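You operate a simulated robot arm through the tools that you are given. There is no shell and no other tool.

The job below is to be done with a simulated robot arm. You get a single attempt, and the scene is never put back.

TASK
Shut the air down: air knob, air valve, bleed, pressure knob to 0.
Fine: bleed with the valve shut till the gauge shows 0; jets and couplers stay in.

It is judged by the outcome, as a careful person would: the job done as asked, and still so three seconds after it is handed in. It fails if anything else is knocked over, pushed out of place, dropped, spilled or broken.

THE ROBOT
A 7-joint arm with a three-finger gripper, fixed in place. Base frame: the origin is on the floor under the middle of its stand, x ahead of it, y to its left, z up; the work surface is at about z = 0.86. Units: m, rad, N and s.
With the tool pointing down near the work surface it reaches from about 0.12 to 0.88 m from the base axis. Its first joint turns from -2.897 to 2.897 rad. Payload 2.94 kg.
Tool frame: the origin (TCP) lies between the finger pads and is the grasp point; the fingertips stand 0.03 m ahead of it; z points along the fingers, y is the line along which they close. The gripper opens to 0.132 m; its body begins 0.107 m behind the TCP.
Orientation is that of the tool frame in the base frame, as a unit quaternion [x, y, z, w]. With the fingers straight down and closing along the base's y, the tool's x points along the base's -x, its y along +y and its z along -z.

THE INTERFACE
- The arm moves only by the tool move_arm. Its argument "increments" is a list of rows, each a list of 3 entries, a list of its own where there are three numbers: the shift along the base's x, y, z in m, then the turn, a rotation vector about the base's x, y, z in rad, then the gripper command, from -1 (fully open) to 1 (shut), values between in proportion. In form: [[[dx, dy, dz], [rx, ry, rz], jaw], ...]. A call has 1 to 20 rows; each row shifts and turns the commanded pose from where the row before left it. Rows are played at 5 a second. More than 0.05 m and 0.15 rad between two rows, or a gripper value outside its range, and nothing of the call is played. A pose out of reach is approached as far as the arm can. The call stops where the force on the tool passes 80 N (or 10 N more than at its start, if that is more) or the arm is blocked; 0.2 s more then pass. Each finger travels about 0.0374 m/s and halts on what it meets, pressing with about 23 N; the grip force reading is that of the motor and also rises with nothing between the fingers. The clock runs only during rows and for 0.2 s after the last one: add rows that do not move to give the fingers time. It gives the time, the measured TCP pose, the force on the tool (base axes), the opening and the grip force at its end, in the units of the frame above (readings bear some noise), with the torque about the TCP (base axes, N m) and any sound that the robot's microphone picked up.
- Cameras (640 x 400 px; columns grow to the right, rows downward): "scene" is fixed at [0.2204, -0.6509, 1.4423]; the picture's right is [0.96, -0.29, 0.00], its down [-0.11, -0.36, -0.92] and it looks along [0.27, 0.89, -0.38] (base axes); focal length 315 px, centre (320, 200). "wrist" rides on the gripper at [0.072, 0.003, -0.144] in the tool frame; the picture's right is [-0.04, 1.00, 0.00], its down [-0.88, -0.04, -0.48] and it looks along [-0.48, -0.02, 0.88] (tool axes); focal length 256 px, centre (320, 200). There is no depth. A picture from a camera that has moved, and an enlarged one, comes with that camera's place and axes in the base frame and with its lens.
- snapshot(camera): a new picture of that camera. The clock stands still meanwhile.
- move_column(by): moves the trunk up (or, below 0, down) by that many m; the arm rides with it, the base frame stays. It gives what a move gives, with no picture.
- enlarge(camera, box): a new picture of the part [left, top, right, bottom] of that camera's present view, enlarged. The clock stands still meanwhile.
- hand_in(): hands the job in; it is judged then, once.

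Nothing tells you positions but the pictures and the camera data. Unless the task says otherwise, let go and move clear before handing in.

The tools are called after "Request:" by a JSON object that holds its "method" and its "body". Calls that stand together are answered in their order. move_arm: Moves the arm, as the interface text tells. Its arguments: {"type":"object","properties":{"increments":{"type":"array","items":{"type":"array"}}},"required":["increments"]} The other tools are called the same way: move_column (by) moves the trunk up or down; snapshot (camera) takes a picture; enlarge (camera, box) takes an enlarged picture of a part of a camera's view; hand_in () hands the job in.

At the start:

```text
clock: 0.0
tool_pos: [0.623, 0.1032, 1.2515]
tcp_rot: [-0.001, 1.0, 0.0, 0.0]
wrist_force: [0.0, 0.5, -0.2]
moment: [0.01, -0.01, -0.04]
width: 0.1321
grasp_force: 0.1
trunk travel left (down, up): [-0.3, 0.24]
```

scene: 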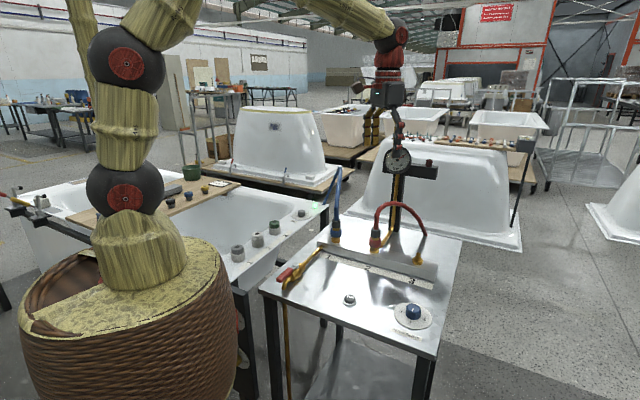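
wrist: 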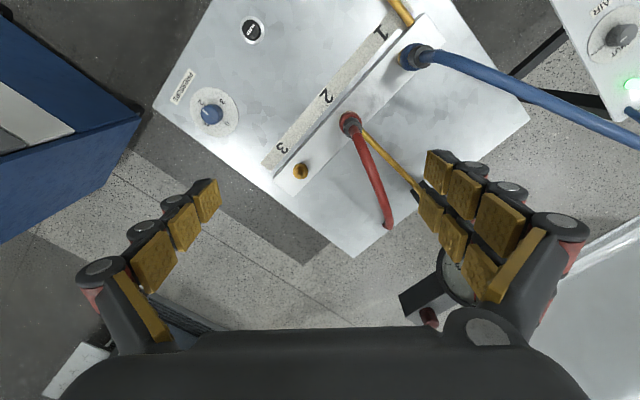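

I see a steel table with a manifold (outlets 1–3, blue and red hoses), a pressure knob, a small button (probably the bleed), a gauge on a post, and knobs on a tub rim to the left. I'll enlarge these before moving.

Request:
{"method": "enlarge", "body": {"camera": "scene", "box": [260, 130, 460, 340]}}

Request:
{"method": "enlarge", "body": {"camera": "scene", "box": [200, 170, 360, 300]}}

Request:
{"method": "enlarge", "body": {"camera": "wrist", "box": [150, 0, 450, 200]}}

Request:
{"method": "enlarge", "body": {"camera": "wrist", "box": [520, 0, 640, 120]}}

Request:
{"method": "enlarge", "body": {"camera": "scene", "box": [360, 130, 450, 200]}}

```text
1.90 times, centred on (360, 235) of scene
camera zoom: at [0.2204, -0.6509, 1.4423], right [0.96, -0.29, 0.0], down [-0.11, -0.36, -0.92], along [0.27, 0.89, -0.38], focal length 599 px, centre (244, 133)
```

zoom: 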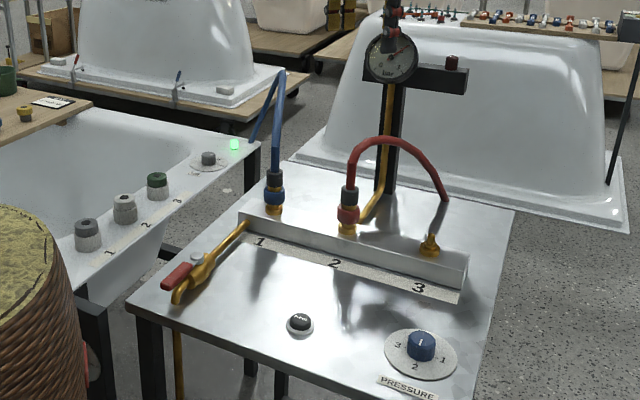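

```text
3.08 times, centred on (280, 235) of scene
camera zoom: at [0.2204, -0.6509, 1.4423], right [0.96, -0.29, 0.0], down [-0.11, -0.36, -0.92], along [0.27, 0.89, -0.38], focal length 968 px, centre (443, 92)
```

zoom: 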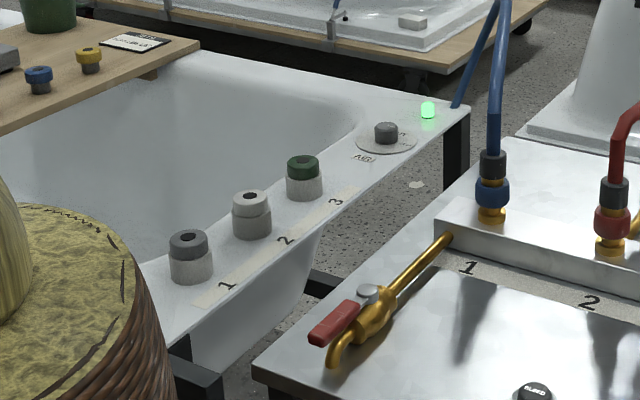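

```text
2.00 times, centred on (300, 100) of wrist
camera zoom: at [0.5514, 0.1068, 1.3953], right [0.04, 1.0, 0.0], down [0.88, -0.04, 0.48], along [0.48, -0.02, -0.88], focal length 512 px, centre (360, 400)
```

zoom: 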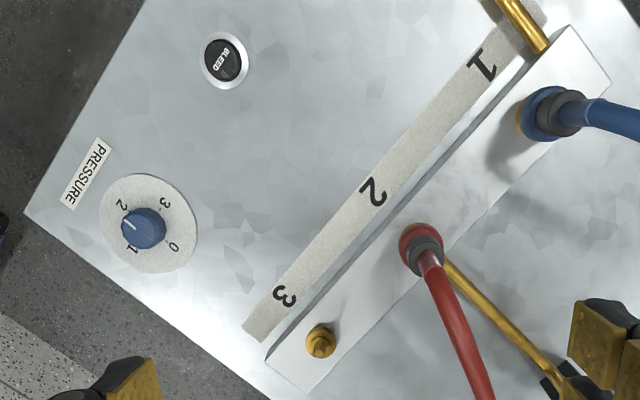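

```text
3.33 times, centred on (580, 60) of wrist
camera zoom: at [0.5514, 0.1068, 1.3953], right [0.04, 1.0, 0.0], down [0.88, -0.04, 0.48], along [0.48, -0.02, -0.88], focal length 853 px, centre (-547, 667)
```

zoom: 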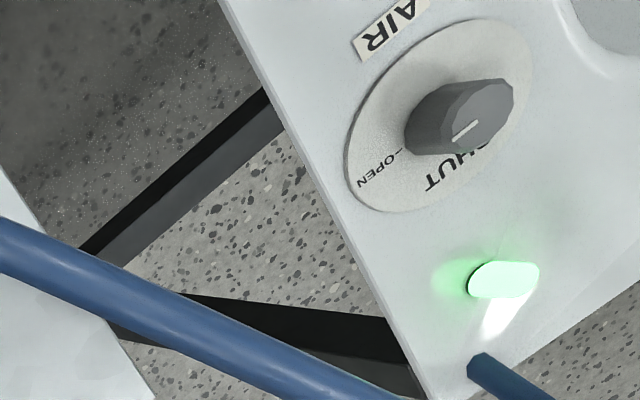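

```text
5.71 times, centred on (405, 165) of scene
camera zoom: at [0.2204, -0.6509, 1.4423], right [0.96, -0.29, 0.0], down [-0.11, -0.36, -0.92], along [0.27, 0.89, -0.38], focal length 1798 px, centre (-166, 400)
```

zoom: 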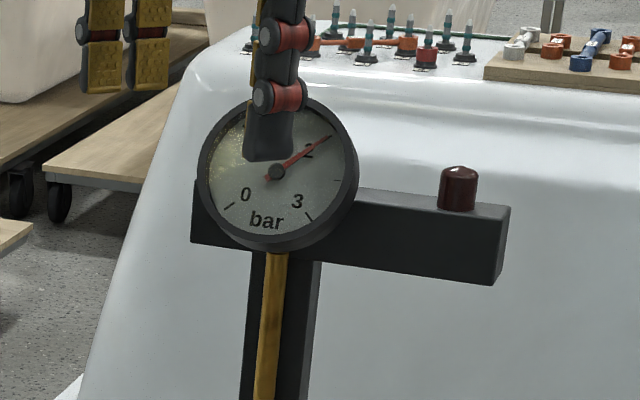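

The gauge reads about 2 bar. The air knob with its green lamp sits at about (0.53, 0.69, 0.81) on the tub rim, the bleed button at about (0.50, -0.01, 0.87) and the pressure knob at about (0.63, -0.11, 0.88). I'll move over towards the air knob, staying clear of the gauge post, and look at it closely.

Request:
{"method": "move_arm", "body": {"increments": [[[-0.04, 0, 0], [0, 0, 0], -1], [[-0.04, 0, 0], [0, 0, 0], -1], [[-0.04, 0, 0], [0, 0, 0], -1], [[-0.04, 0, 0], [0, 0, 0], -1], [[-0.04, 0.02, 0], [0, 0, 0], -1], [[0, 0.04, 0], [0, 0, 0], -1], [[0, 0.045, 0], [0, 0, 0], -1], [[0, 0.045, 0], [0, 0, 0], -1], [[0, 0.045, 0], [0, 0, 0], -1], [[0, 0.045, 0], [0, 0, 0], -1], [[0, 0.045, 0], [0, 0, 0], -1], [[0, 0.045, 0], [0, 0, 0], -1], [[0, 0.045, 0], [0, 0, 0], -1], [[0, 0.045, 0], [0, 0, 0], -1], [[0, 0.045, 0], [0, 0, 0], -1], [[0, 0.04, 0], [0, 0, 0], -1], [[0, 0.03, 0], [0, 0, 0], -1], [[0, 0, 0], [0, 0, 0], -1], [[0, 0, 0], [0, 0, 0], -1]]}}

Request:
{"method": "snapshot", "body": {"camera": "wrist"}}

Request:
{"method": "snapshot", "body": {"camera": "scene"}}

```text
clock: 4.0
tool_pos: [0.4231, 0.6387, 1.2512]
tcp_rot: [-0.001, 1.0, -0.001, -0.001]
wrist_force: [-0.2, 0.0, 0.3]
moment: [-0.01, 0.01, 0.01]
width: 0.1318
grasp_force: 0.0
trunk travel left (down, up): [-0.3, 0.24]
```

```text
taken
camera wrist: at [0.3508, 0.6424, 1.3951], right [0.04, 1.0, 0.0], down [0.88, -0.04, 0.48], along [0.48, -0.02, -0.88], focal length 256 px, centre (320, 200)
```

wrist: 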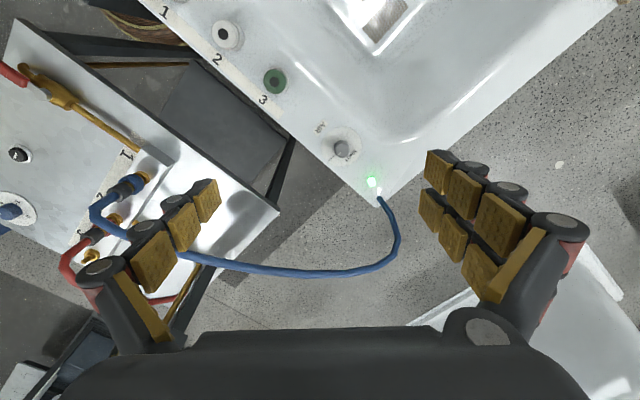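

```text
taken
```

scene: 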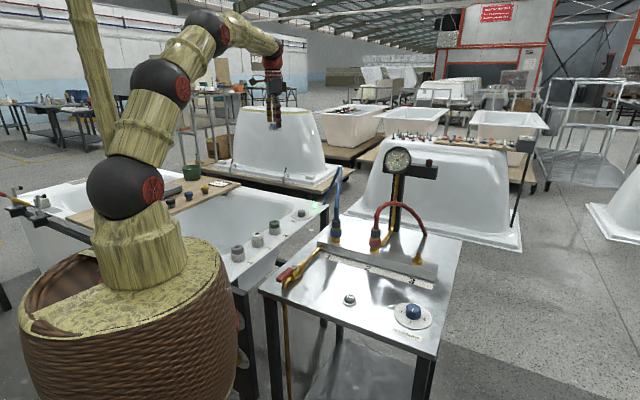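

Request:
{"method": "enlarge", "body": {"camera": "wrist", "box": [290, 100, 400, 200]}}

Request:
{"method": "enlarge", "body": {"camera": "wrist", "box": [0, 50, 160, 190]}}

Request:
{"method": "enlarge", "body": {"camera": "scene", "box": [370, 135, 450, 195]}}

Request:
{"method": "enlarge", "body": {"camera": "scene", "box": [280, 190, 340, 230]}}

```text
4.00 times, centred on (345, 150) of wrist
camera zoom: at [0.3508, 0.6424, 1.3951], right [0.04, 1.0, 0.0], down [0.88, -0.04, 0.48], along [0.48, -0.02, -0.88], focal length 1024 px, centre (220, 400)
```

zoom: 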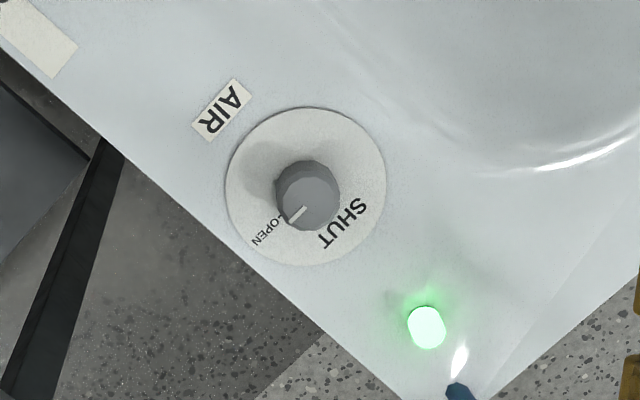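

```text
2.86 times, centred on (80, 120) of wrist
camera zoom: at [0.3508, 0.6424, 1.3951], right [0.04, 1.0, 0.0], down [0.88, -0.04, 0.48], along [0.48, -0.02, -0.88], focal length 731 px, centre (1006, 429)
```

zoom: 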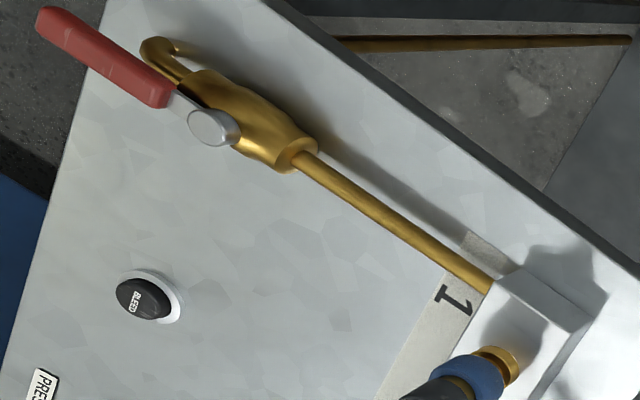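

```text
6.67 times, centred on (410, 165) of scene
camera zoom: at [0.2204, -0.6509, 1.4423], right [0.96, -0.29, 0.0], down [-0.11, -0.36, -0.92], along [0.27, 0.89, -0.38], focal length 2097 px, centre (-280, 433)
```

zoom: 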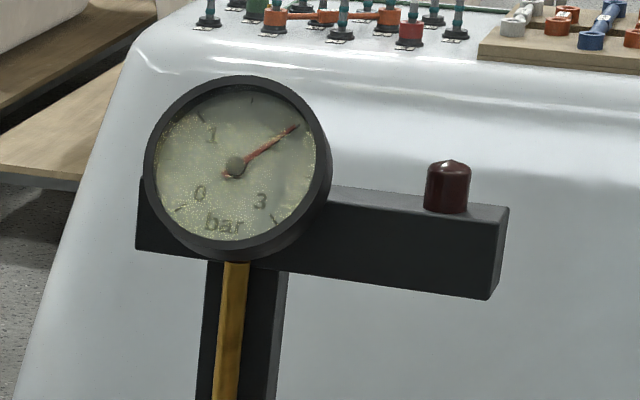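

```text
10.00 times, centred on (310, 210) of scene
camera zoom: at [0.2204, -0.6509, 1.4423], right [0.96, -0.29, 0.0], down [-0.11, -0.36, -0.92], along [0.27, 0.89, -0.38], focal length 3146 px, centre (420, 100)
```

zoom: 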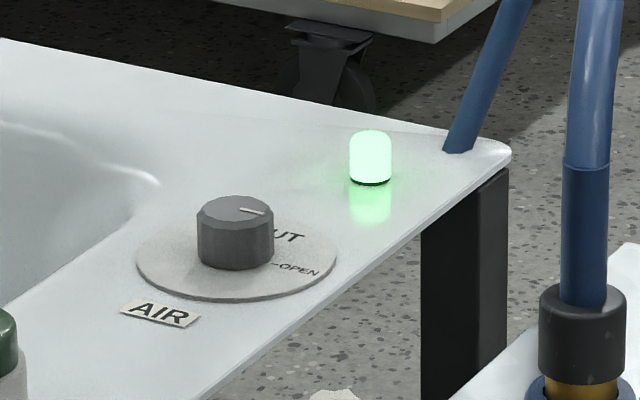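

The air knob's white line points at OPEN, with SHUT a quarter turn counter-clockwise seen from above; the knob is about 0.037 m wide. I'll come down above it with the fingers half closed and check the alignment.

Request:
{"method": "move_arm", "body": {"increments": [[[0.0139, 0.006, -0.035], [0, 0, 0], 0], [[0.0139, 0.006, -0.035], [0, 0, 0], 0], [[0.0139, 0.006, -0.035], [0, 0, 0], 0], [[0.0139, 0.006, -0.035], [0, 0, 0], 0], [[0.0139, 0.006, -0.035], [0, 0, 0], 0], [[0.0139, 0.006, -0.035], [0, 0, 0], 0], [[0.0139, 0.006, -0.035], [0, 0, 0], 0], [[0.0139, 0.006, -0.035], [0, 0, 0], 0], [[0, 0, 0], [0, 0, 0], 0], [[0, 0, 0], [0, 0, 0], 0]]}}

Request:
{"method": "snapshot", "body": {"camera": "wrist"}}

Request:
{"method": "enlarge", "body": {"camera": "scene", "box": [230, 140, 370, 230]}}

```text
clock: 6.2
tool_pos: [0.5346, 0.6863, 0.9718]
tcp_rot: [-0.001, 1.0, 0.0, 0.0]
wrist_force: [-0.3, -0.1, 0.2]
moment: [0.01, -0.05, -0.01]
width: 0.0655
grasp_force: 0.1
trunk travel left (down, up): [-0.3, 0.24]
```

```text
taken
camera wrist: at [0.4623, 0.69, 1.1152], right [0.04, 1.0, 0.0], down [0.88, -0.04, 0.48], along [0.47, -0.02, -0.88], focal length 256 px, centre (320, 200)
```

wrist: 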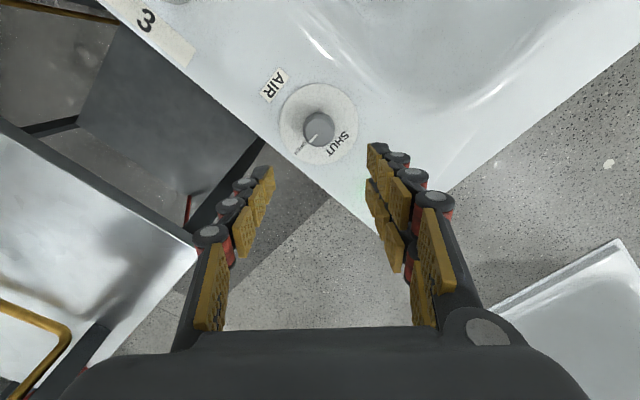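

```text
4.44 times, centred on (300, 185) of scene
camera zoom: at [0.2204, -0.6509, 1.4423], right [0.96, -0.29, 0.0], down [-0.11, -0.36, -0.92], along [0.27, 0.89, -0.38], focal length 1398 px, centre (409, 267)
```

zoom: 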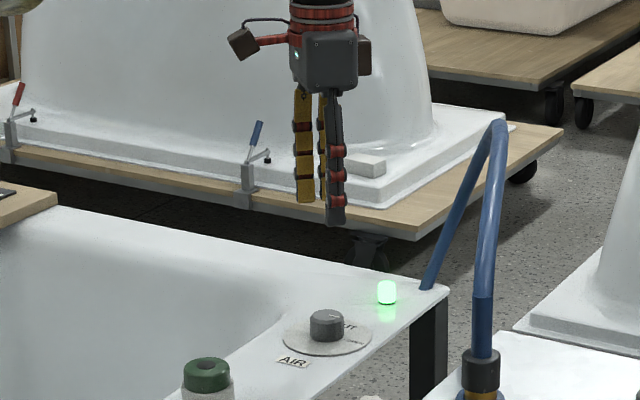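

The knob centre lies at about (0.530, 0.686) with its top near z = 0.82, slightly nearer than my tool. I'll shift a little and descend to just above it, then check.

Request:
{"method": "move_arm", "body": {"increments": [[[-0.0045, 0, -0.02], [0, 0, 0], 0], [[0, 0, -0.025], [0, 0, 0], 0], [[0, 0, -0.025], [0, 0, 0], 0], [[0, 0, -0.025], [0, 0, 0], 0], [[0, 0, -0.01], [0, 0, 0], 0], [[0, 0, 0], [0, 0, 0], 0]]}}

Request:
{"method": "snapshot", "body": {"camera": "wrist"}}

Request:
{"method": "enlarge", "body": {"camera": "scene", "box": [260, 160, 360, 230]}}

```text
clock: 7.6
tool_pos: [0.5302, 0.687, 0.8656]
tcp_rot: [-0.001, 1.0, 0.0, 0.0]
wrist_force: [-0.1, -0.4, 0.3]
moment: [0.0, -0.01, 0.01]
width: 0.0661
grasp_force: 0.1
trunk travel left (down, up): [-0.3, 0.24]
```

```text
taken
camera wrist: at [0.4583, 0.691, 1.0104], right [0.04, 1.0, 0.0], down [0.88, -0.04, 0.48], along [0.48, -0.02, -0.88], focal length 256 px, centre (320, 200)
```

wrist: 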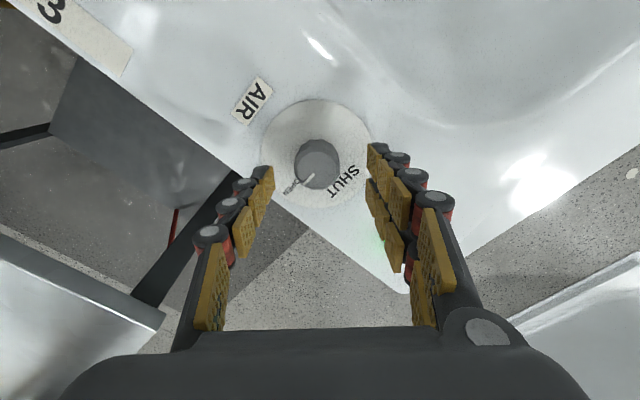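

```text
5.71 times, centred on (310, 195) of scene
camera zoom: at [0.2204, -0.6509, 1.4423], right [0.96, -0.29, 0.0], down [-0.11, -0.36, -0.92], along [0.27, 0.89, -0.38], focal length 1798 px, centre (377, 229)
```

zoom: 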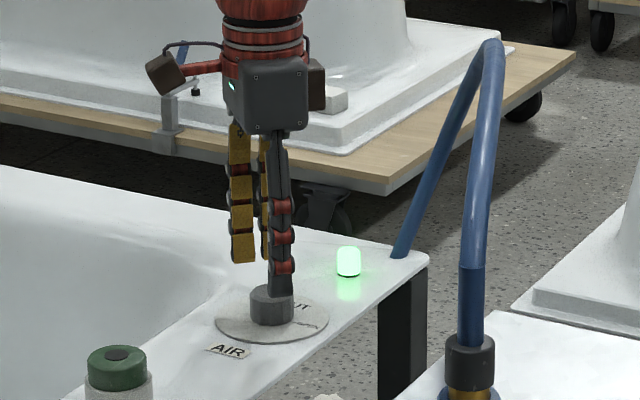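

Request:
{"method": "enlarge", "body": {"camera": "wrist", "box": [240, 90, 400, 210]}}

```text
3.33 times, centred on (320, 150) of wrist
camera zoom: at [0.4583, 0.691, 1.0104], right [0.04, 1.0, 0.0], down [0.88, -0.04, 0.48], along [0.48, -0.02, -0.88], focal length 853 px, centre (320, 367)
```

zoom: 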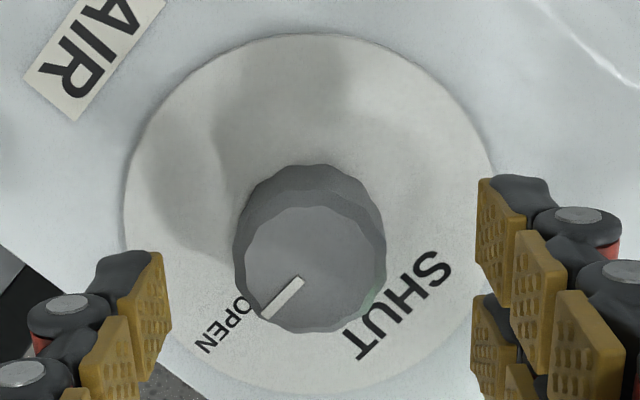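

The dial centre works out at (0.534, 0.686), so my first x was right. I'll shift back, descend until the tips straddle the knob, and close.

Request:
{"method": "move_arm", "body": {"increments": [[[0.0042, -0.0008, -0.005], [0, 0, 0], 0], [[0, 0, -0.012], [0, 0, 0], 0], [[0, 0, -0.013], [0, 0, 0], 0], [[0, 0, 0], [0, 0, 0], 0]]}}

Request:
{"method": "enlarge", "body": {"camera": "wrist", "box": [240, 90, 400, 210]}}

Request:
{"method": "enlarge", "body": {"camera": "scene", "box": [280, 180, 350, 230]}}

```text
clock: 8.6
tool_pos: [0.5357, 0.6852, 0.8371]
tcp_rot: [0.0, 1.0, 0.0, 0.0]
wrist_force: [1.0, 0.3, 0.4]
moment: [0.04, -0.01, -0.07]
width: 0.066
grasp_force: 0.1
trunk travel left (down, up): [-0.3, 0.24]
```

```text
3.33 times, centred on (320, 150) of wrist
camera zoom: at [0.4624, 0.69, 0.9801], right [0.04, 1.0, 0.0], down [0.88, -0.04, 0.48], along [0.48, -0.02, -0.88], focal length 853 px, centre (320, 367)
```

zoom: 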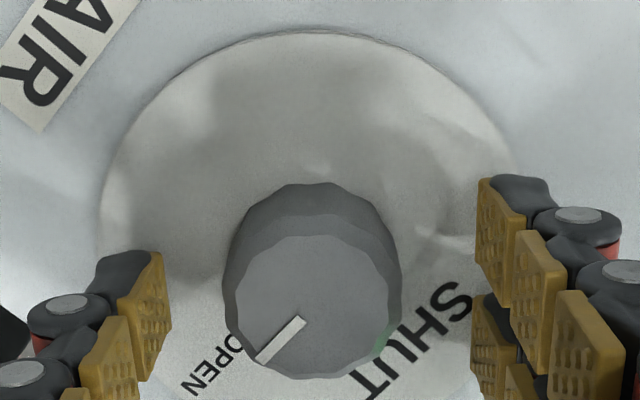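

```text
8.00 times, centred on (315, 205) of scene
camera zoom: at [0.2204, -0.6509, 1.4423], right [0.96, -0.29, 0.0], down [-0.11, -0.36, -0.92], along [0.27, 0.89, -0.38], focal length 2516 px, centre (360, 160)
```

zoom: 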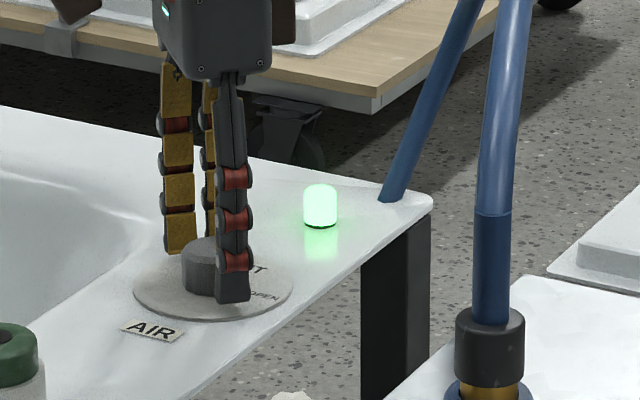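

The fingertips straddle the knob with clearance on both sides. I'll close on it.

Request:
{"method": "move_arm", "body": {"increments": [[[0, 0, 0], [0, 0, 0], 1], [[0, 0, 0], [0, 0, 0], 1], [[0, 0, 0], [0, 0, 0], 1], [[0, 0, 0], [0, 0, 0], 1]]}}

Request:
{"method": "snapshot", "body": {"camera": "wrist"}}

```text
clock: 9.6
tool_pos: [0.5341, 0.6842, 0.8349]
tcp_rot: [0.0, 1.0, -0.001, 0.0]
wrist_force: [-0.4, -7.4, 0.3]
moment: [-0.26, 0.11, 0.02]
width: 0.035
grasp_force: 32.9
trunk travel left (down, up): [-0.3, 0.24]
```

```text
taken
camera wrist: at [0.4624, 0.6889, 0.9799], right [0.04, 1.0, 0.0], down [0.88, -0.04, 0.48], along [0.47, -0.02, -0.88], focal length 256 px, centre (320, 200)
```

wrist: 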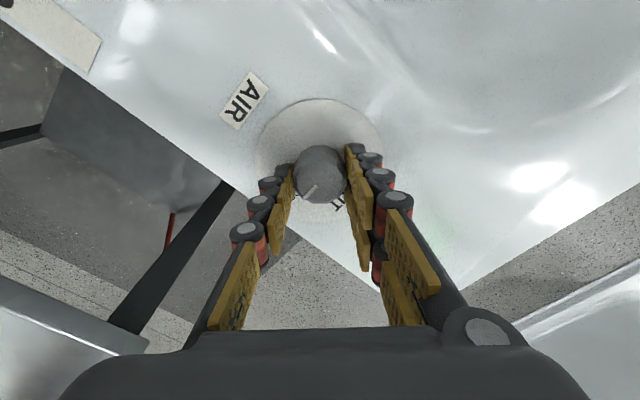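

The knob is gripped at 0.035 m. I'll turn it counter-clockwise halfway first and check the forces and the mark.

Request:
{"method": "move_arm", "body": {"increments": [[[0, 0, 0], [0, 0, 0.1], 1], [[0, 0, 0], [0, 0, 0.1], 1], [[0, 0, 0], [0, 0, 0.1], 1], [[0, 0, 0], [0, 0, 0.1], 1], [[0, 0, 0], [0, 0, 0.1], 1], [[0, 0, 0], [0, 0, 0.1], 1]]}}

Request:
{"method": "snapshot", "body": {"camera": "wrist"}}

```text
clock: 11.0
tool_pos: [0.5327, 0.6855, 0.836]
tcp_rot: [-0.297, 0.955, 0.001, 0.0]
wrist_force: [-0.1, -2.2, 3.3]
moment: [-0.2, 0.24, -0.01]
width: 0.0345
grasp_force: 44.8
trunk travel left (down, up): [-0.3, 0.24]
```

```text
taken
camera wrist: at [0.4728, 0.6486, 0.9798], right [-0.53, 0.85, 0.0], down [0.75, 0.47, 0.48], along [0.4, 0.25, -0.88], focal length 256 px, centre (320, 200)
```

wrist: 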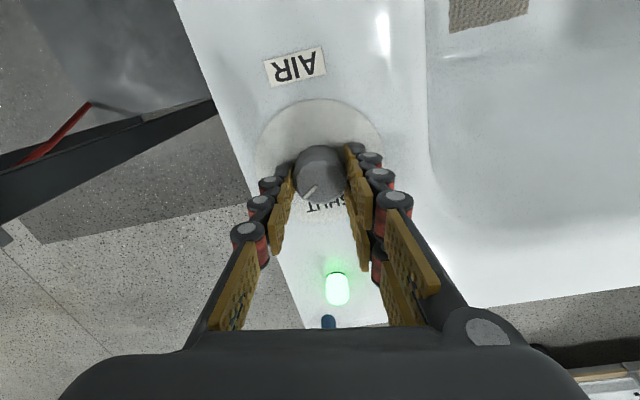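

The knob follows the fingers. I'll continue to the full quarter turn.

Request:
{"method": "move_arm", "body": {"increments": [[[0, 0, 0], [0, 0, 0.1], 1], [[0, 0, 0], [0, 0, 0.1], 1], [[0, 0, 0], [0, 0, 0.1], 1], [[0, 0, 0], [0, 0, 0.1], 1], [[0, 0, 0], [0, 0, 0.1], 1], [[0, 0, 0], [0, 0, 0.1], 1], [[0, 0, 0], [0, 0, 0.1], 1], [[0, 0, 0], [0, 0, 0.1], 1], [[0, 0, 0], [0, 0, 0.1], 1], [[0, 0, 0], [0, 0, 0.07], 1], [[0, 0, 0], [0, 0, 0], 1]]}}

Request:
{"method": "snapshot", "body": {"camera": "wrist"}}

Request:
{"method": "enlarge", "body": {"camera": "wrist", "box": [240, 100, 400, 230]}}

Request:
{"method": "enlarge", "body": {"camera": "scene", "box": [280, 180, 350, 230]}}

```text
clock: 13.4
tool_pos: [0.5315, 0.6869, 0.8357]
tcp_rot: [0.708, -0.706, 0.0, 0.0]
wrist_force: [-24.2, 23.6, 1.7]
moment: [0.35, 0.65, -0.27]
width: 0.0346
grasp_force: 44.7
trunk travel left (down, up): [-0.3, 0.24]
```

```text
taken
camera wrist: at [0.529, 0.6161, 0.9799], right [-1.0, 0.04, 0.0], down [0.04, 0.88, 0.48], along [0.02, 0.48, -0.88], focal length 256 px, centre (320, 200)
```

wrist: 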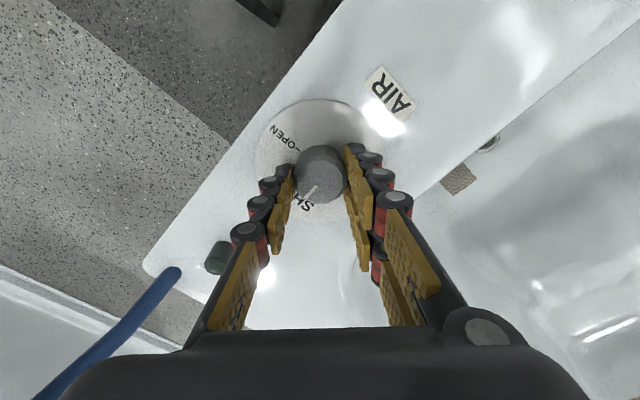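

```text
3.08 times, centred on (320, 165) of wrist
camera zoom: at [0.529, 0.6161, 0.9799], right [-1.0, 0.04, 0.0], down [0.04, 0.88, 0.48], along [0.02, 0.48, -0.88], focal length 788 px, centre (320, 308)
```

zoom: 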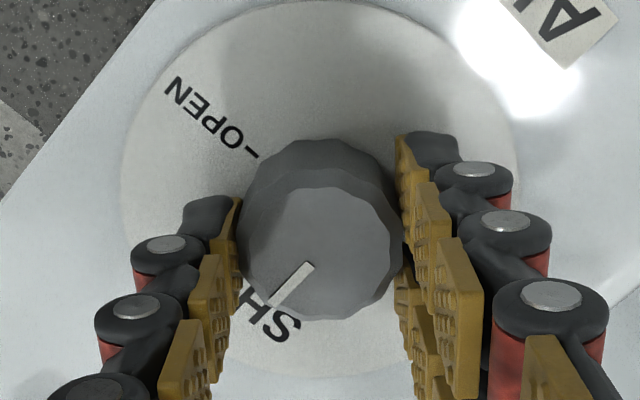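

```text
8.00 times, centred on (315, 205) of scene
camera zoom: at [0.2204, -0.6509, 1.4423], right [0.96, -0.29, 0.0], down [-0.11, -0.36, -0.92], along [0.27, 0.89, -0.38], focal length 2516 px, centre (360, 160)
```

zoom: 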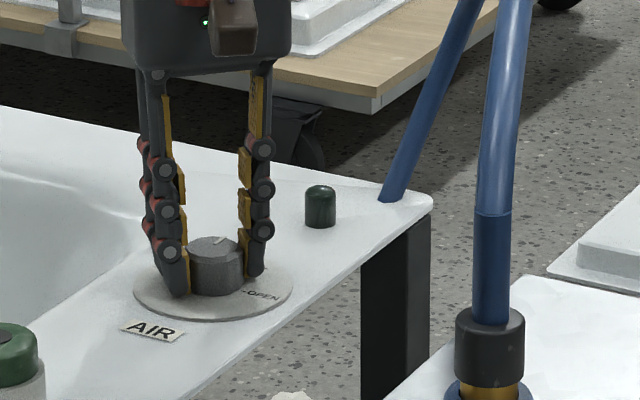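

The mark now points at SHUT and the green lamp has gone out. I'll open, lift straight up and check that it stayed.

Request:
{"method": "move_arm", "body": {"increments": [[[0, 0, 0], [0, 0, 0], 0], [[0, 0, 0], [0, 0, 0], 0], [[0, 0, 0], [0, 0, 0], 0], [[0, 0, 0.02], [0, 0, 0], 0], [[0, 0, 0.04], [0, 0, 0], 0], [[0, 0, 0.04], [0, 0, 0], 0], [[0, 0, 0.04], [0, 0, 0], 0], [[0, 0, 0], [0, 0, 0], 0]]}}

Request:
{"method": "snapshot", "body": {"camera": "wrist"}}

Request:
{"method": "enlarge", "body": {"camera": "scene", "box": [280, 180, 350, 230]}}

Request:
{"method": "enlarge", "body": {"camera": "scene", "box": [370, 135, 450, 195]}}

```text
clock: 15.2
tool_pos: [0.5318, 0.6851, 0.9763]
tcp_rot: [-0.707, 0.707, -0.001, -0.001]
wrist_force: [0.6, -0.6, -0.4]
moment: [-0.01, 0.02, -0.01]
width: 0.0659
grasp_force: 0.0
trunk travel left (down, up): [-0.3, 0.24]
```

```text
taken
camera wrist: at [0.5308, 0.6142, 1.1206], right [-1.0, 0.04, 0.0], down [0.04, 0.88, 0.47], along [0.02, 0.47, -0.88], focal length 256 px, centre (320, 200)
```

wrist: 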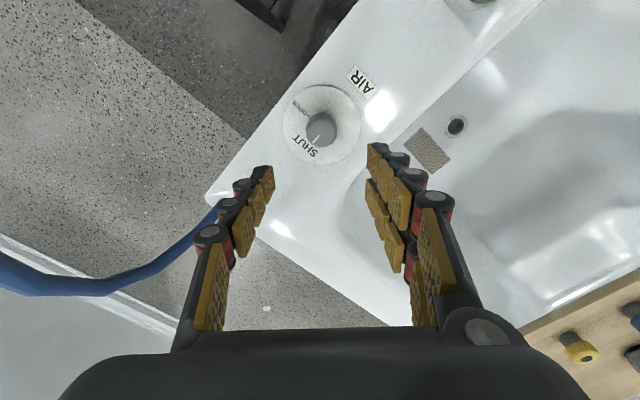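

```text
8.00 times, centred on (315, 205) of scene
camera zoom: at [0.2204, -0.6509, 1.4423], right [0.96, -0.29, 0.0], down [-0.11, -0.36, -0.92], along [0.27, 0.89, -0.38], focal length 2516 px, centre (360, 160)
```

zoom: 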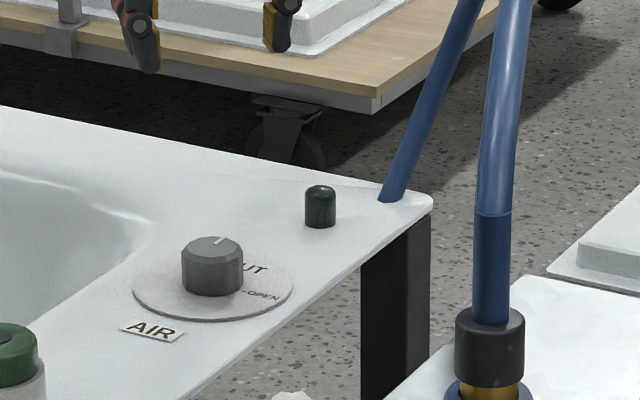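

```text
6.67 times, centred on (410, 165) of scene
camera zoom: at [0.2204, -0.6509, 1.4423], right [0.96, -0.29, 0.0], down [-0.11, -0.36, -0.92], along [0.27, 0.89, -0.38], focal length 2097 px, centre (-280, 433)
```

zoom: 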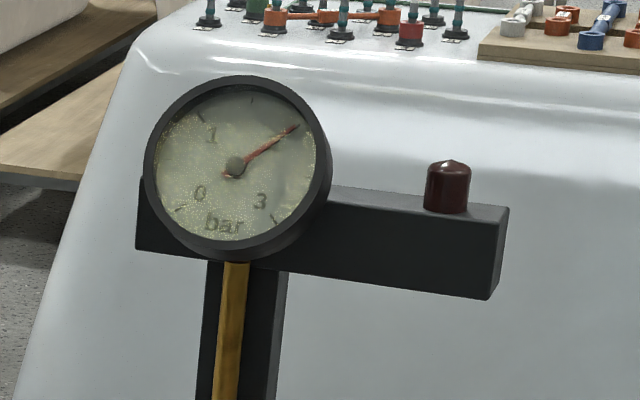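

The knob stays at SHUT, the lamp is out, and the gauge still holds 2 bar. Next I go up and across to look at the valve with the red lever near (0.38, 0.12, 0.92).

Request:
{"method": "move_arm", "body": {"increments": [[[0, 0, 0.04], [0, 0, 0], 0], [[0, 0, 0.04], [0, 0, 0], 0], [[0, 0, 0.04], [0, 0, 0], 0], [[0, 0, 0.04], [0, 0, 0], 0], [[-0.01, -0.03, 0.03], [0, 0, 0], 0], [[-0.01, -0.045, 0], [0, 0, 0], 0], [[-0.01, -0.045, 0], [0, 0, 0], 0], [[-0.01, -0.045, 0], [0, 0, 0], 0], [[-0.01, -0.045, 0], [0, 0, 0], 0], [[-0.01, -0.045, 0], [0, 0, 0], 0], [[-0.01, -0.045, 0], [0, 0, 0], 0], [[-0.01, -0.045, 0], [0, 0, 0], 0], [[-0.01, -0.045, 0], [0, 0, 0], 0], [[-0.01, -0.045, 0], [0, 0, 0], 0], [[-0.01, -0.045, 0], [0, 0, 0], 0], [[-0.01, -0.045, 0], [0, 0, 0], 0], [[-0.01, -0.045, 0], [0, 0, 0], 0], [[-0.01, -0.045, 0], [0, 0, 0], 0], [[0, -0.035, 0], [0, 0, 0], 0], [[0, 0, 0], [0, 0, 0], 0]]}}

Request:
{"method": "snapshot", "body": {"camera": "wrist"}}

Request:
{"method": "snapshot", "body": {"camera": "scene"}}

```text
clock: 19.4
tool_pos: [0.3939, 0.0337, 1.1665]
tcp_rot: [-0.707, 0.708, 0.001, 0.0]
wrist_force: [0.0, 0.2, 0.4]
moment: [0.01, 0.0, 0.0]
width: 0.0661
grasp_force: 0.1
trunk travel left (down, up): [-0.3, 0.24]
```

```text
taken
camera wrist: at [0.3908, -0.038, 1.3102], right [-1.0, 0.04, 0.0], down [0.04, 0.88, 0.48], along [0.02, 0.48, -0.88], focal length 256 px, centre (320, 200)
```

wrist: 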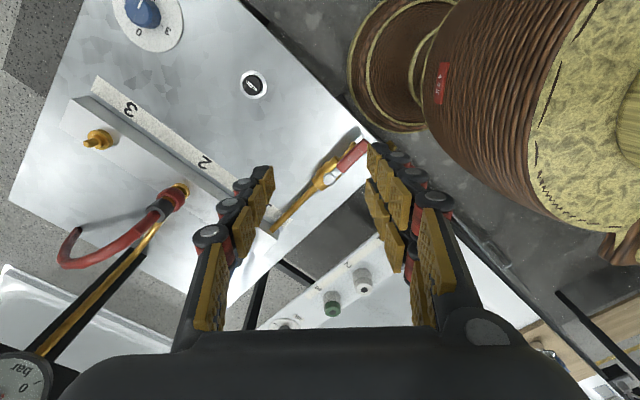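

```text
taken
```

scene: 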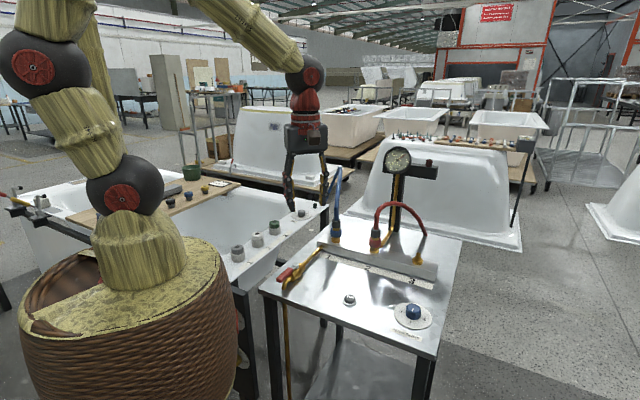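

Request:
{"method": "enlarge", "body": {"camera": "wrist", "box": [250, 120, 390, 240]}}

Request:
{"method": "enlarge", "body": {"camera": "scene", "box": [260, 235, 340, 295]}}

```text
3.33 times, centred on (320, 180) of wrist
camera zoom: at [0.3908, -0.038, 1.3102], right [-1.0, 0.04, 0.0], down [0.04, 0.88, 0.48], along [0.02, 0.48, -0.88], focal length 853 px, centre (320, 267)
```

zoom: 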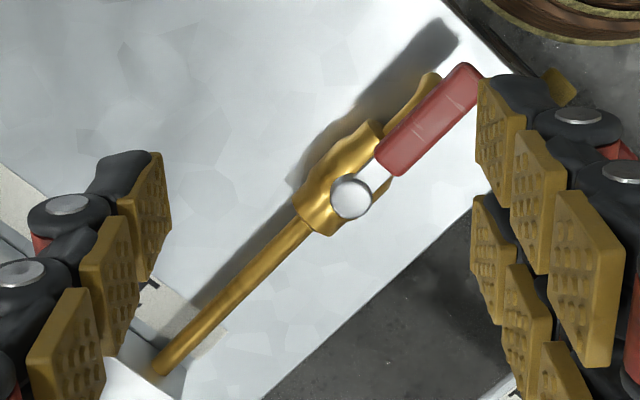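

```text
6.67 times, centred on (300, 265) of scene
camera zoom: at [0.2204, -0.6509, 1.4423], right [0.96, -0.29, 0.0], down [-0.11, -0.36, -0.92], along [0.27, 0.89, -0.38], focal length 2097 px, centre (453, -233)
```

zoom: 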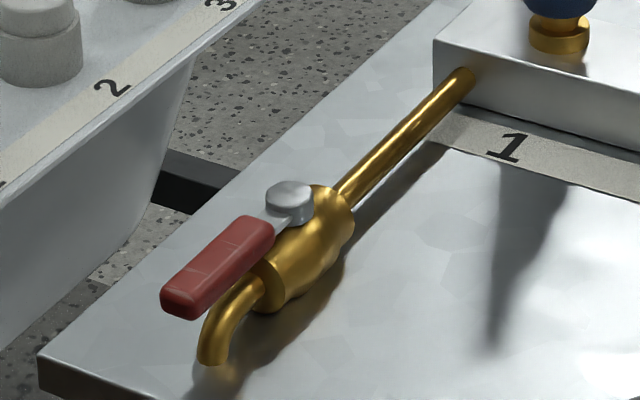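

The red lever lies along the pipe (open). Its pivot is at about (0.382, 0.137) and its end at about (0.324, 0.083), with the top near z = 0.91. I'll line the fingers up across the lever and come closer to measure heights.

Request:
{"method": "move_arm", "body": {"increments": [[[-0.0071, 0.0076, -0.018], [0, 0, -0.1025], 0], [[-0.0071, 0.0076, -0.018], [0, 0, -0.1025], 0], [[-0.0071, 0.0076, -0.018], [0, 0, -0.1025], 0], [[-0.0071, 0.0076, -0.018], [0, 0, -0.1025], 0], [[-0.0071, 0.0076, -0.018], [0, 0, -0.1025], 0], [[-0.0071, 0.0076, -0.018], [0, 0, -0.1025], 0], [[-0.0071, 0.0076, -0.018], [0, 0, -0.1025], 0], [[-0.0071, 0.0076, -0.018], [0, 0, -0.1025], 0], [[0, 0, 0], [0, 0, 0], 0]]}}

Request:
{"method": "snapshot", "body": {"camera": "wrist"}}

Request:
{"method": "enlarge", "body": {"camera": "wrist", "box": [240, 80, 400, 200]}}

Request:
{"method": "enlarge", "body": {"camera": "scene", "box": [240, 195, 360, 295]}}

```text
clock: 21.4
tool_pos: [0.338, 0.0953, 1.022]
tcp_rot: [-0.366, 0.93, 0.0, 0.0]
wrist_force: [-0.7, -0.1, -0.1]
moment: [0.01, 0.0, 0.01]
width: 0.0659
grasp_force: 0.1
trunk travel left (down, up): [-0.3, 0.24]
```

```text
taken
camera wrist: at [0.2829, 0.0499, 1.1658], right [-0.65, 0.76, 0.0], down [0.67, 0.57, 0.48], along [0.36, 0.31, -0.88], focal length 256 px, centre (320, 200)
```

wrist: 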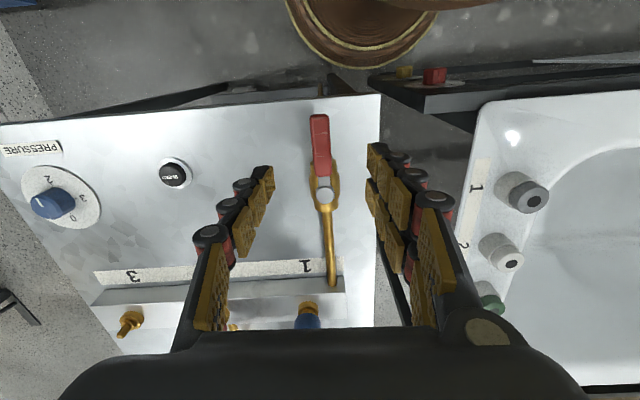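

```text
3.33 times, centred on (320, 140) of wrist
camera zoom: at [0.2829, 0.0499, 1.1658], right [-0.65, 0.76, 0.0], down [0.67, 0.57, 0.48], along [0.36, 0.31, -0.88], focal length 853 px, centre (320, 400)
```

zoom: 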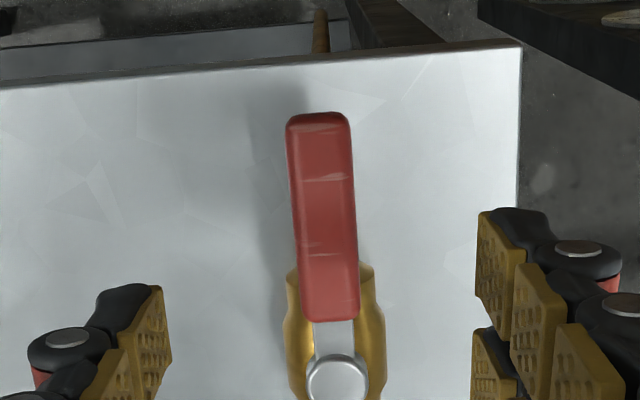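

```text
4.00 times, centred on (300, 245) of scene
camera zoom: at [0.2204, -0.6509, 1.4423], right [0.96, -0.29, 0.0], down [-0.11, -0.36, -0.92], along [0.27, 0.89, -0.38], focal length 1258 px, centre (400, 20)
```

zoom: 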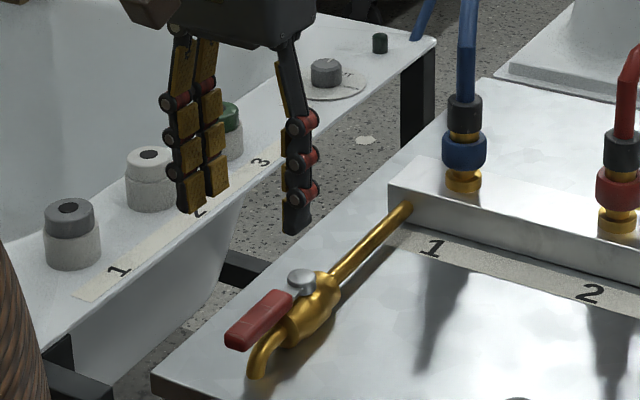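

The lever is lined up well with the tool. I'll descend until the tips are just above it and use the scene view to compare heights.

Request:
{"method": "move_arm", "body": {"increments": [[[0, 0.001, -0.025], [0, 0, 0.015], 0], [[0, 0, -0.025], [0, 0, 0.015], 0], [[0, 0, -0.025], [0, 0, 0], 0], [[0, 0, 0], [0, 0, 0], 0]]}}

Request:
{"method": "enlarge", "body": {"camera": "wrist", "box": [240, 80, 400, 200]}}

Request:
{"method": "enlarge", "body": {"camera": "scene", "box": [260, 235, 340, 295]}}

```text
clock: 22.4
tool_pos: [0.3374, 0.0972, 0.9456]
tcp_rot: [-0.381, 0.925, -0.001, 0.0]
wrist_force: [-0.4, 0.6, 1.0]
moment: [-0.03, -0.02, 0.03]
width: 0.066
grasp_force: 0.1
trunk travel left (down, up): [-0.3, 0.24]
```

```text
3.33 times, centred on (320, 140) of wrist
camera zoom: at [0.2841, 0.0494, 1.0901], right [-0.67, 0.74, 0.0], down [0.65, 0.59, 0.48], along [0.35, 0.32, -0.88], focal length 853 px, centre (320, 400)
```

zoom: 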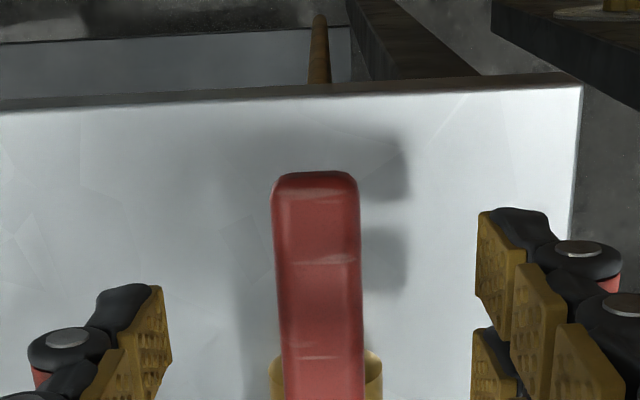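

```text
6.67 times, centred on (300, 265) of scene
camera zoom: at [0.2204, -0.6509, 1.4423], right [0.96, -0.29, 0.0], down [-0.11, -0.36, -0.92], along [0.27, 0.89, -0.38], focal length 2097 px, centre (453, -233)
```

zoom: 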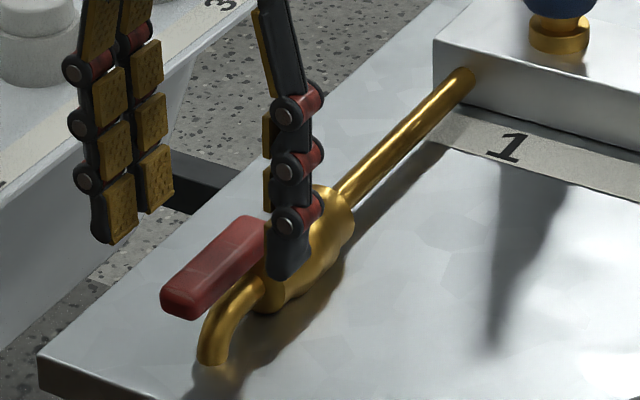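

The lever's top is near z = 0.90 and the outlet pipe beneath it tops out near 0.883, so I'll put the tips at about 0.888. I'll descend at radius 0.066 m from the pivot and grip the red handle.

Request:
{"method": "move_arm", "body": {"increments": [[[-0.0033, -0.0036, -0.009], [0, 0, 0], 0], [[0, 0, -0.009], [0, 0, 0], 0], [[0, 0, -0.0095], [0, 0, 0], 0], [[0, 0, 0], [0, 0, 0], 0]]}}

Request:
{"method": "enlarge", "body": {"camera": "wrist", "box": [240, 80, 400, 200]}}

Request:
{"method": "enlarge", "body": {"camera": "scene", "box": [260, 235, 340, 295]}}

```text
clock: 23.4
tool_pos: [0.334, 0.0925, 0.92]
tcp_rot: [-0.381, 0.925, 0.0, 0.0]
wrist_force: [0.2, -0.8, -0.2]
moment: [0.03, -0.02, -0.01]
width: 0.0658
grasp_force: 0.1
trunk travel left (down, up): [-0.3, 0.24]
```

```text
3.33 times, centred on (320, 140) of wrist
camera zoom: at [0.2807, 0.045, 1.0636], right [-0.67, 0.74, 0.0], down [0.65, 0.59, 0.48], along [0.35, 0.32, -0.88], focal length 853 px, centre (320, 400)
```

zoom: 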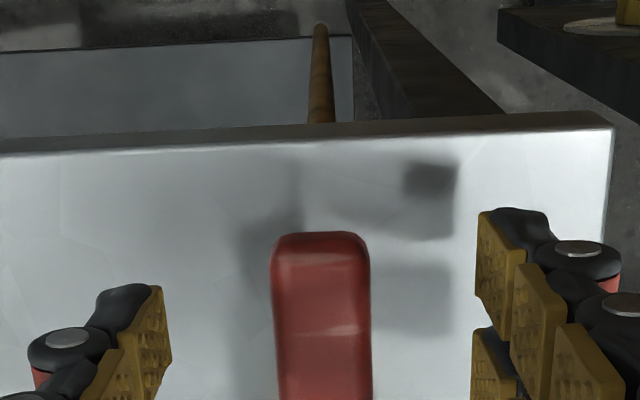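

```text
6.67 times, centred on (300, 265) of scene
camera zoom: at [0.2204, -0.6509, 1.4423], right [0.96, -0.29, 0.0], down [-0.11, -0.36, -0.92], along [0.27, 0.89, -0.38], focal length 2097 px, centre (453, -233)
```

zoom: 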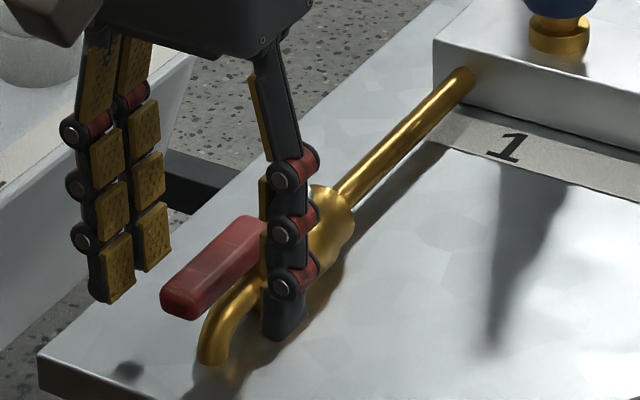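

The fingers straddle the lever evenly. I'll close on it.

Request:
{"method": "move_arm", "body": {"increments": [[[0, 0, 0], [0, 0, 0], 1], [[0, 0, 0], [0, 0, 0], 1], [[0, 0, 0], [0, 0, 0], 1], [[0, 0, 0], [0, 0, 0], 1], [[0, 0, 0], [0, 0, 0], 1]]}}

Request:
{"method": "snapshot", "body": {"camera": "wrist"}}

Request:
{"method": "enlarge", "body": {"camera": "scene", "box": [260, 235, 340, 295]}}

```text
clock: 24.6
tool_pos: [0.3338, 0.0931, 0.9192]
tcp_rot: [-0.381, 0.925, 0.001, 0.0]
wrist_force: [-2.6, 4.9, -0.7]
moment: [0.24, -0.04, 0.39]
width: 0.0192
grasp_force: 32.7
trunk travel left (down, up): [-0.3, 0.24]
```

```text
taken
camera wrist: at [0.2804, 0.0454, 1.0636], right [-0.67, 0.74, 0.0], down [0.65, 0.59, 0.48], along [0.35, 0.32, -0.88], focal length 256 px, centre (320, 200)
```

wrist: 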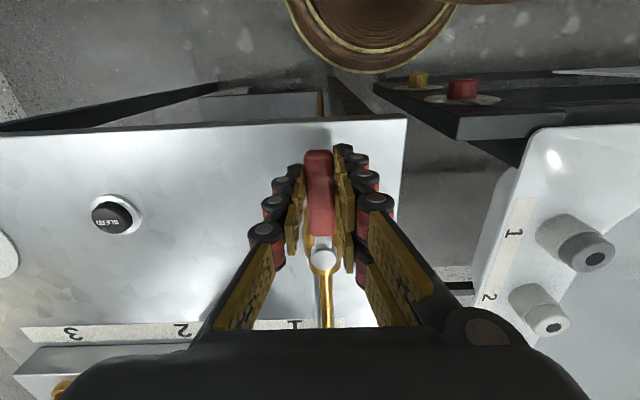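

```text
6.67 times, centred on (300, 265) of scene
camera zoom: at [0.2204, -0.6509, 1.4423], right [0.96, -0.29, 0.0], down [-0.11, -0.36, -0.92], along [0.27, 0.89, -0.38], focal length 2097 px, centre (453, -233)
```

zoom: 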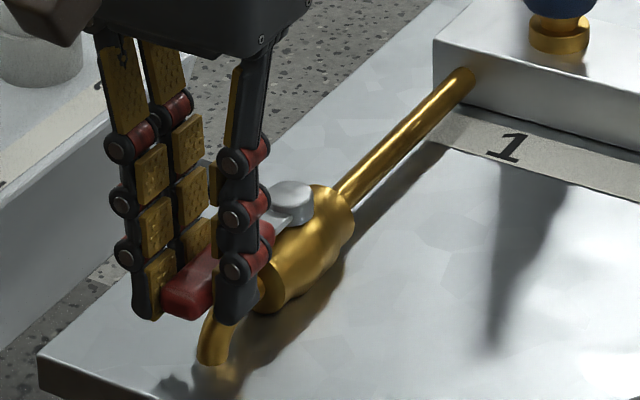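

The lever is gripped at 0.019 m. I'll test a very small clockwise arc about the pivot and watch the forces to learn which way the valve turns.

Request:
{"method": "move_arm", "body": {"increments": [[[-0.0014, 0.0014, 0], [0, 0, -0.03], 1], [[-0.0014, 0.0014, 0], [0, 0, -0.03], 1], [[0, 0, 0], [0, 0, 0], 1]]}}

Request:
{"method": "enlarge", "body": {"camera": "scene", "box": [260, 235, 340, 295]}}

```text
clock: 25.4
tool_pos: [0.3332, 0.0936, 0.9197]
tcp_rot: [-0.353, 0.936, 0.0, -0.001]
wrist_force: [13.3, -21.3, -17.7]
moment: [-0.57, -0.34, 1.15]
width: 0.0205
grasp_force: 44.9
trunk travel left (down, up): [-0.3, 0.24]
```

```text
6.67 times, centred on (300, 265) of scene
camera zoom: at [0.2204, -0.6509, 1.4423], right [0.96, -0.29, 0.0], down [-0.11, -0.36, -0.92], along [0.27, 0.89, -0.38], focal length 2097 px, centre (453, -233)
```

zoom: 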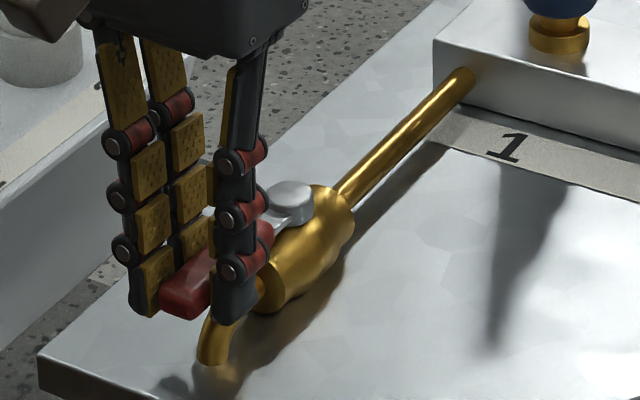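

Clockwise meets a hard stop, with about 25 N pushing back and no motion. I'll reverse and try counter-clockwise gently.

Request:
{"method": "move_arm", "body": {"increments": [[[0.0014, -0.0014, 0], [0, 0, 0.03], 1], [[0.0014, -0.0014, 0], [0, 0, 0.03], 1], [[0.0014, -0.0014, 0], [0, 0, 0.03], 1], [[0.0014, -0.0014, 0], [0, 0, 0.03], 1], [[0.0014, -0.0014, 0], [0, 0, 0.03], 1], [[0, 0, 0], [0, 0, 0], 1]]}}

Request:
{"method": "enlarge", "body": {"camera": "scene", "box": [260, 235, 340, 295]}}

```text
clock: 26.8
tool_pos: [0.338, 0.0898, 0.9192]
tcp_rot: [-0.424, 0.906, 0.0, -0.001]
wrist_force: [-5.5, 6.2, -4.2]
moment: [0.01, 0.46, 0.41]
width: 0.0194
grasp_force: 44.4
trunk travel left (down, up): [-0.3, 0.24]
```

```text
6.67 times, centred on (300, 265) of scene
camera zoom: at [0.2204, -0.6509, 1.4423], right [0.96, -0.29, 0.0], down [-0.11, -0.36, -0.92], along [0.27, 0.89, -0.38], focal length 2097 px, centre (453, -233)
```

zoom: 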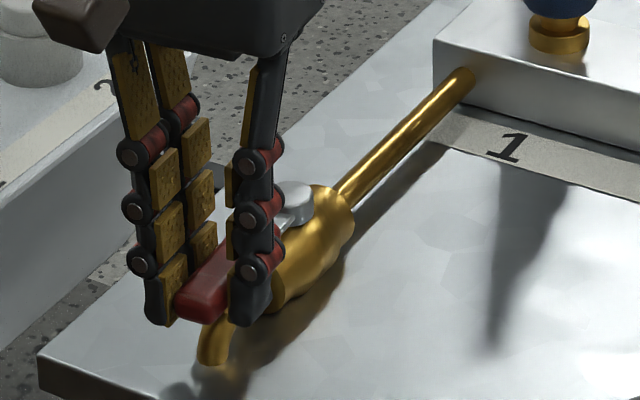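

Counter-clockwise the lever moves easily. I'll follow the arc about the pivot in two parts.

Request:
{"method": "move_arm", "body": {"increments": [[[0.00523, -0.00396, 0], [0, 0, 0.0987], 1], [[0.00559, -0.00344, 0], [0, 0, 0.0987], 1], [[0.0059, -0.00286, 0], [0, 0, 0.0987], 1], [[0.00616, -0.00227, 0], [0, 0, 0.0987], 1], [[0.00635, -0.00165, 0], [0, 0, 0.0987], 1], [[0.00648, -0.00102, 0], [0, 0, 0.0987], 1], [[0.00656, -0.00037, 0], [0, 0, 0.0987], 1]]}}

Request:
{"method": "snapshot", "body": {"camera": "wrist"}}

Request:
{"method": "enlarge", "body": {"camera": "scene", "box": [260, 235, 340, 295]}}

```text
clock: 28.4
tool_pos: [0.3819, 0.0721, 0.9209]
tcp_rot: [-0.705, 0.709, 0.0, 0.0]
wrist_force: [0.9, -0.4, -13.6]
moment: [-0.18, 0.14, -0.07]
width: 0.0193
grasp_force: 44.2
trunk travel left (down, up): [-0.3, 0.24]
```

```text
taken
camera wrist: at [0.3779, 0.0018, 1.0639], right [-1.0, 0.05, 0.0], down [0.04, 0.88, 0.48], along [0.02, 0.48, -0.88], focal length 256 px, centre (320, 200)
```

wrist: 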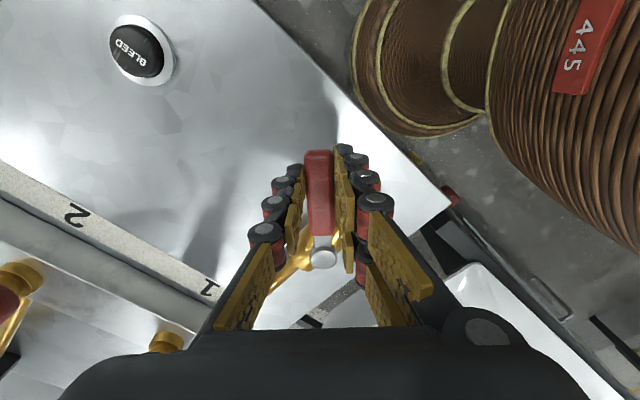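

```text
6.67 times, centred on (300, 265) of scene
camera zoom: at [0.2204, -0.6509, 1.4423], right [0.96, -0.29, 0.0], down [-0.11, -0.36, -0.92], along [0.27, 0.89, -0.38], focal length 2097 px, centre (453, -233)
```

zoom: 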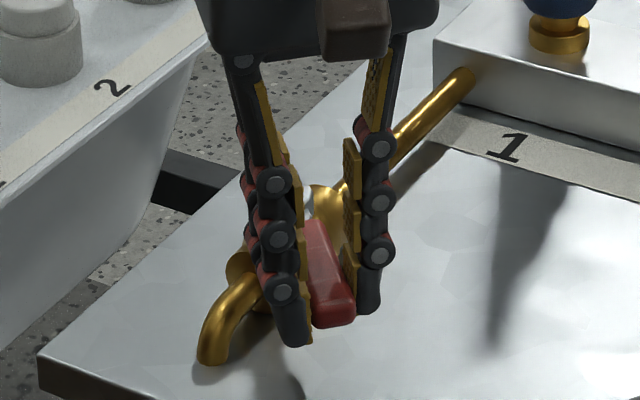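

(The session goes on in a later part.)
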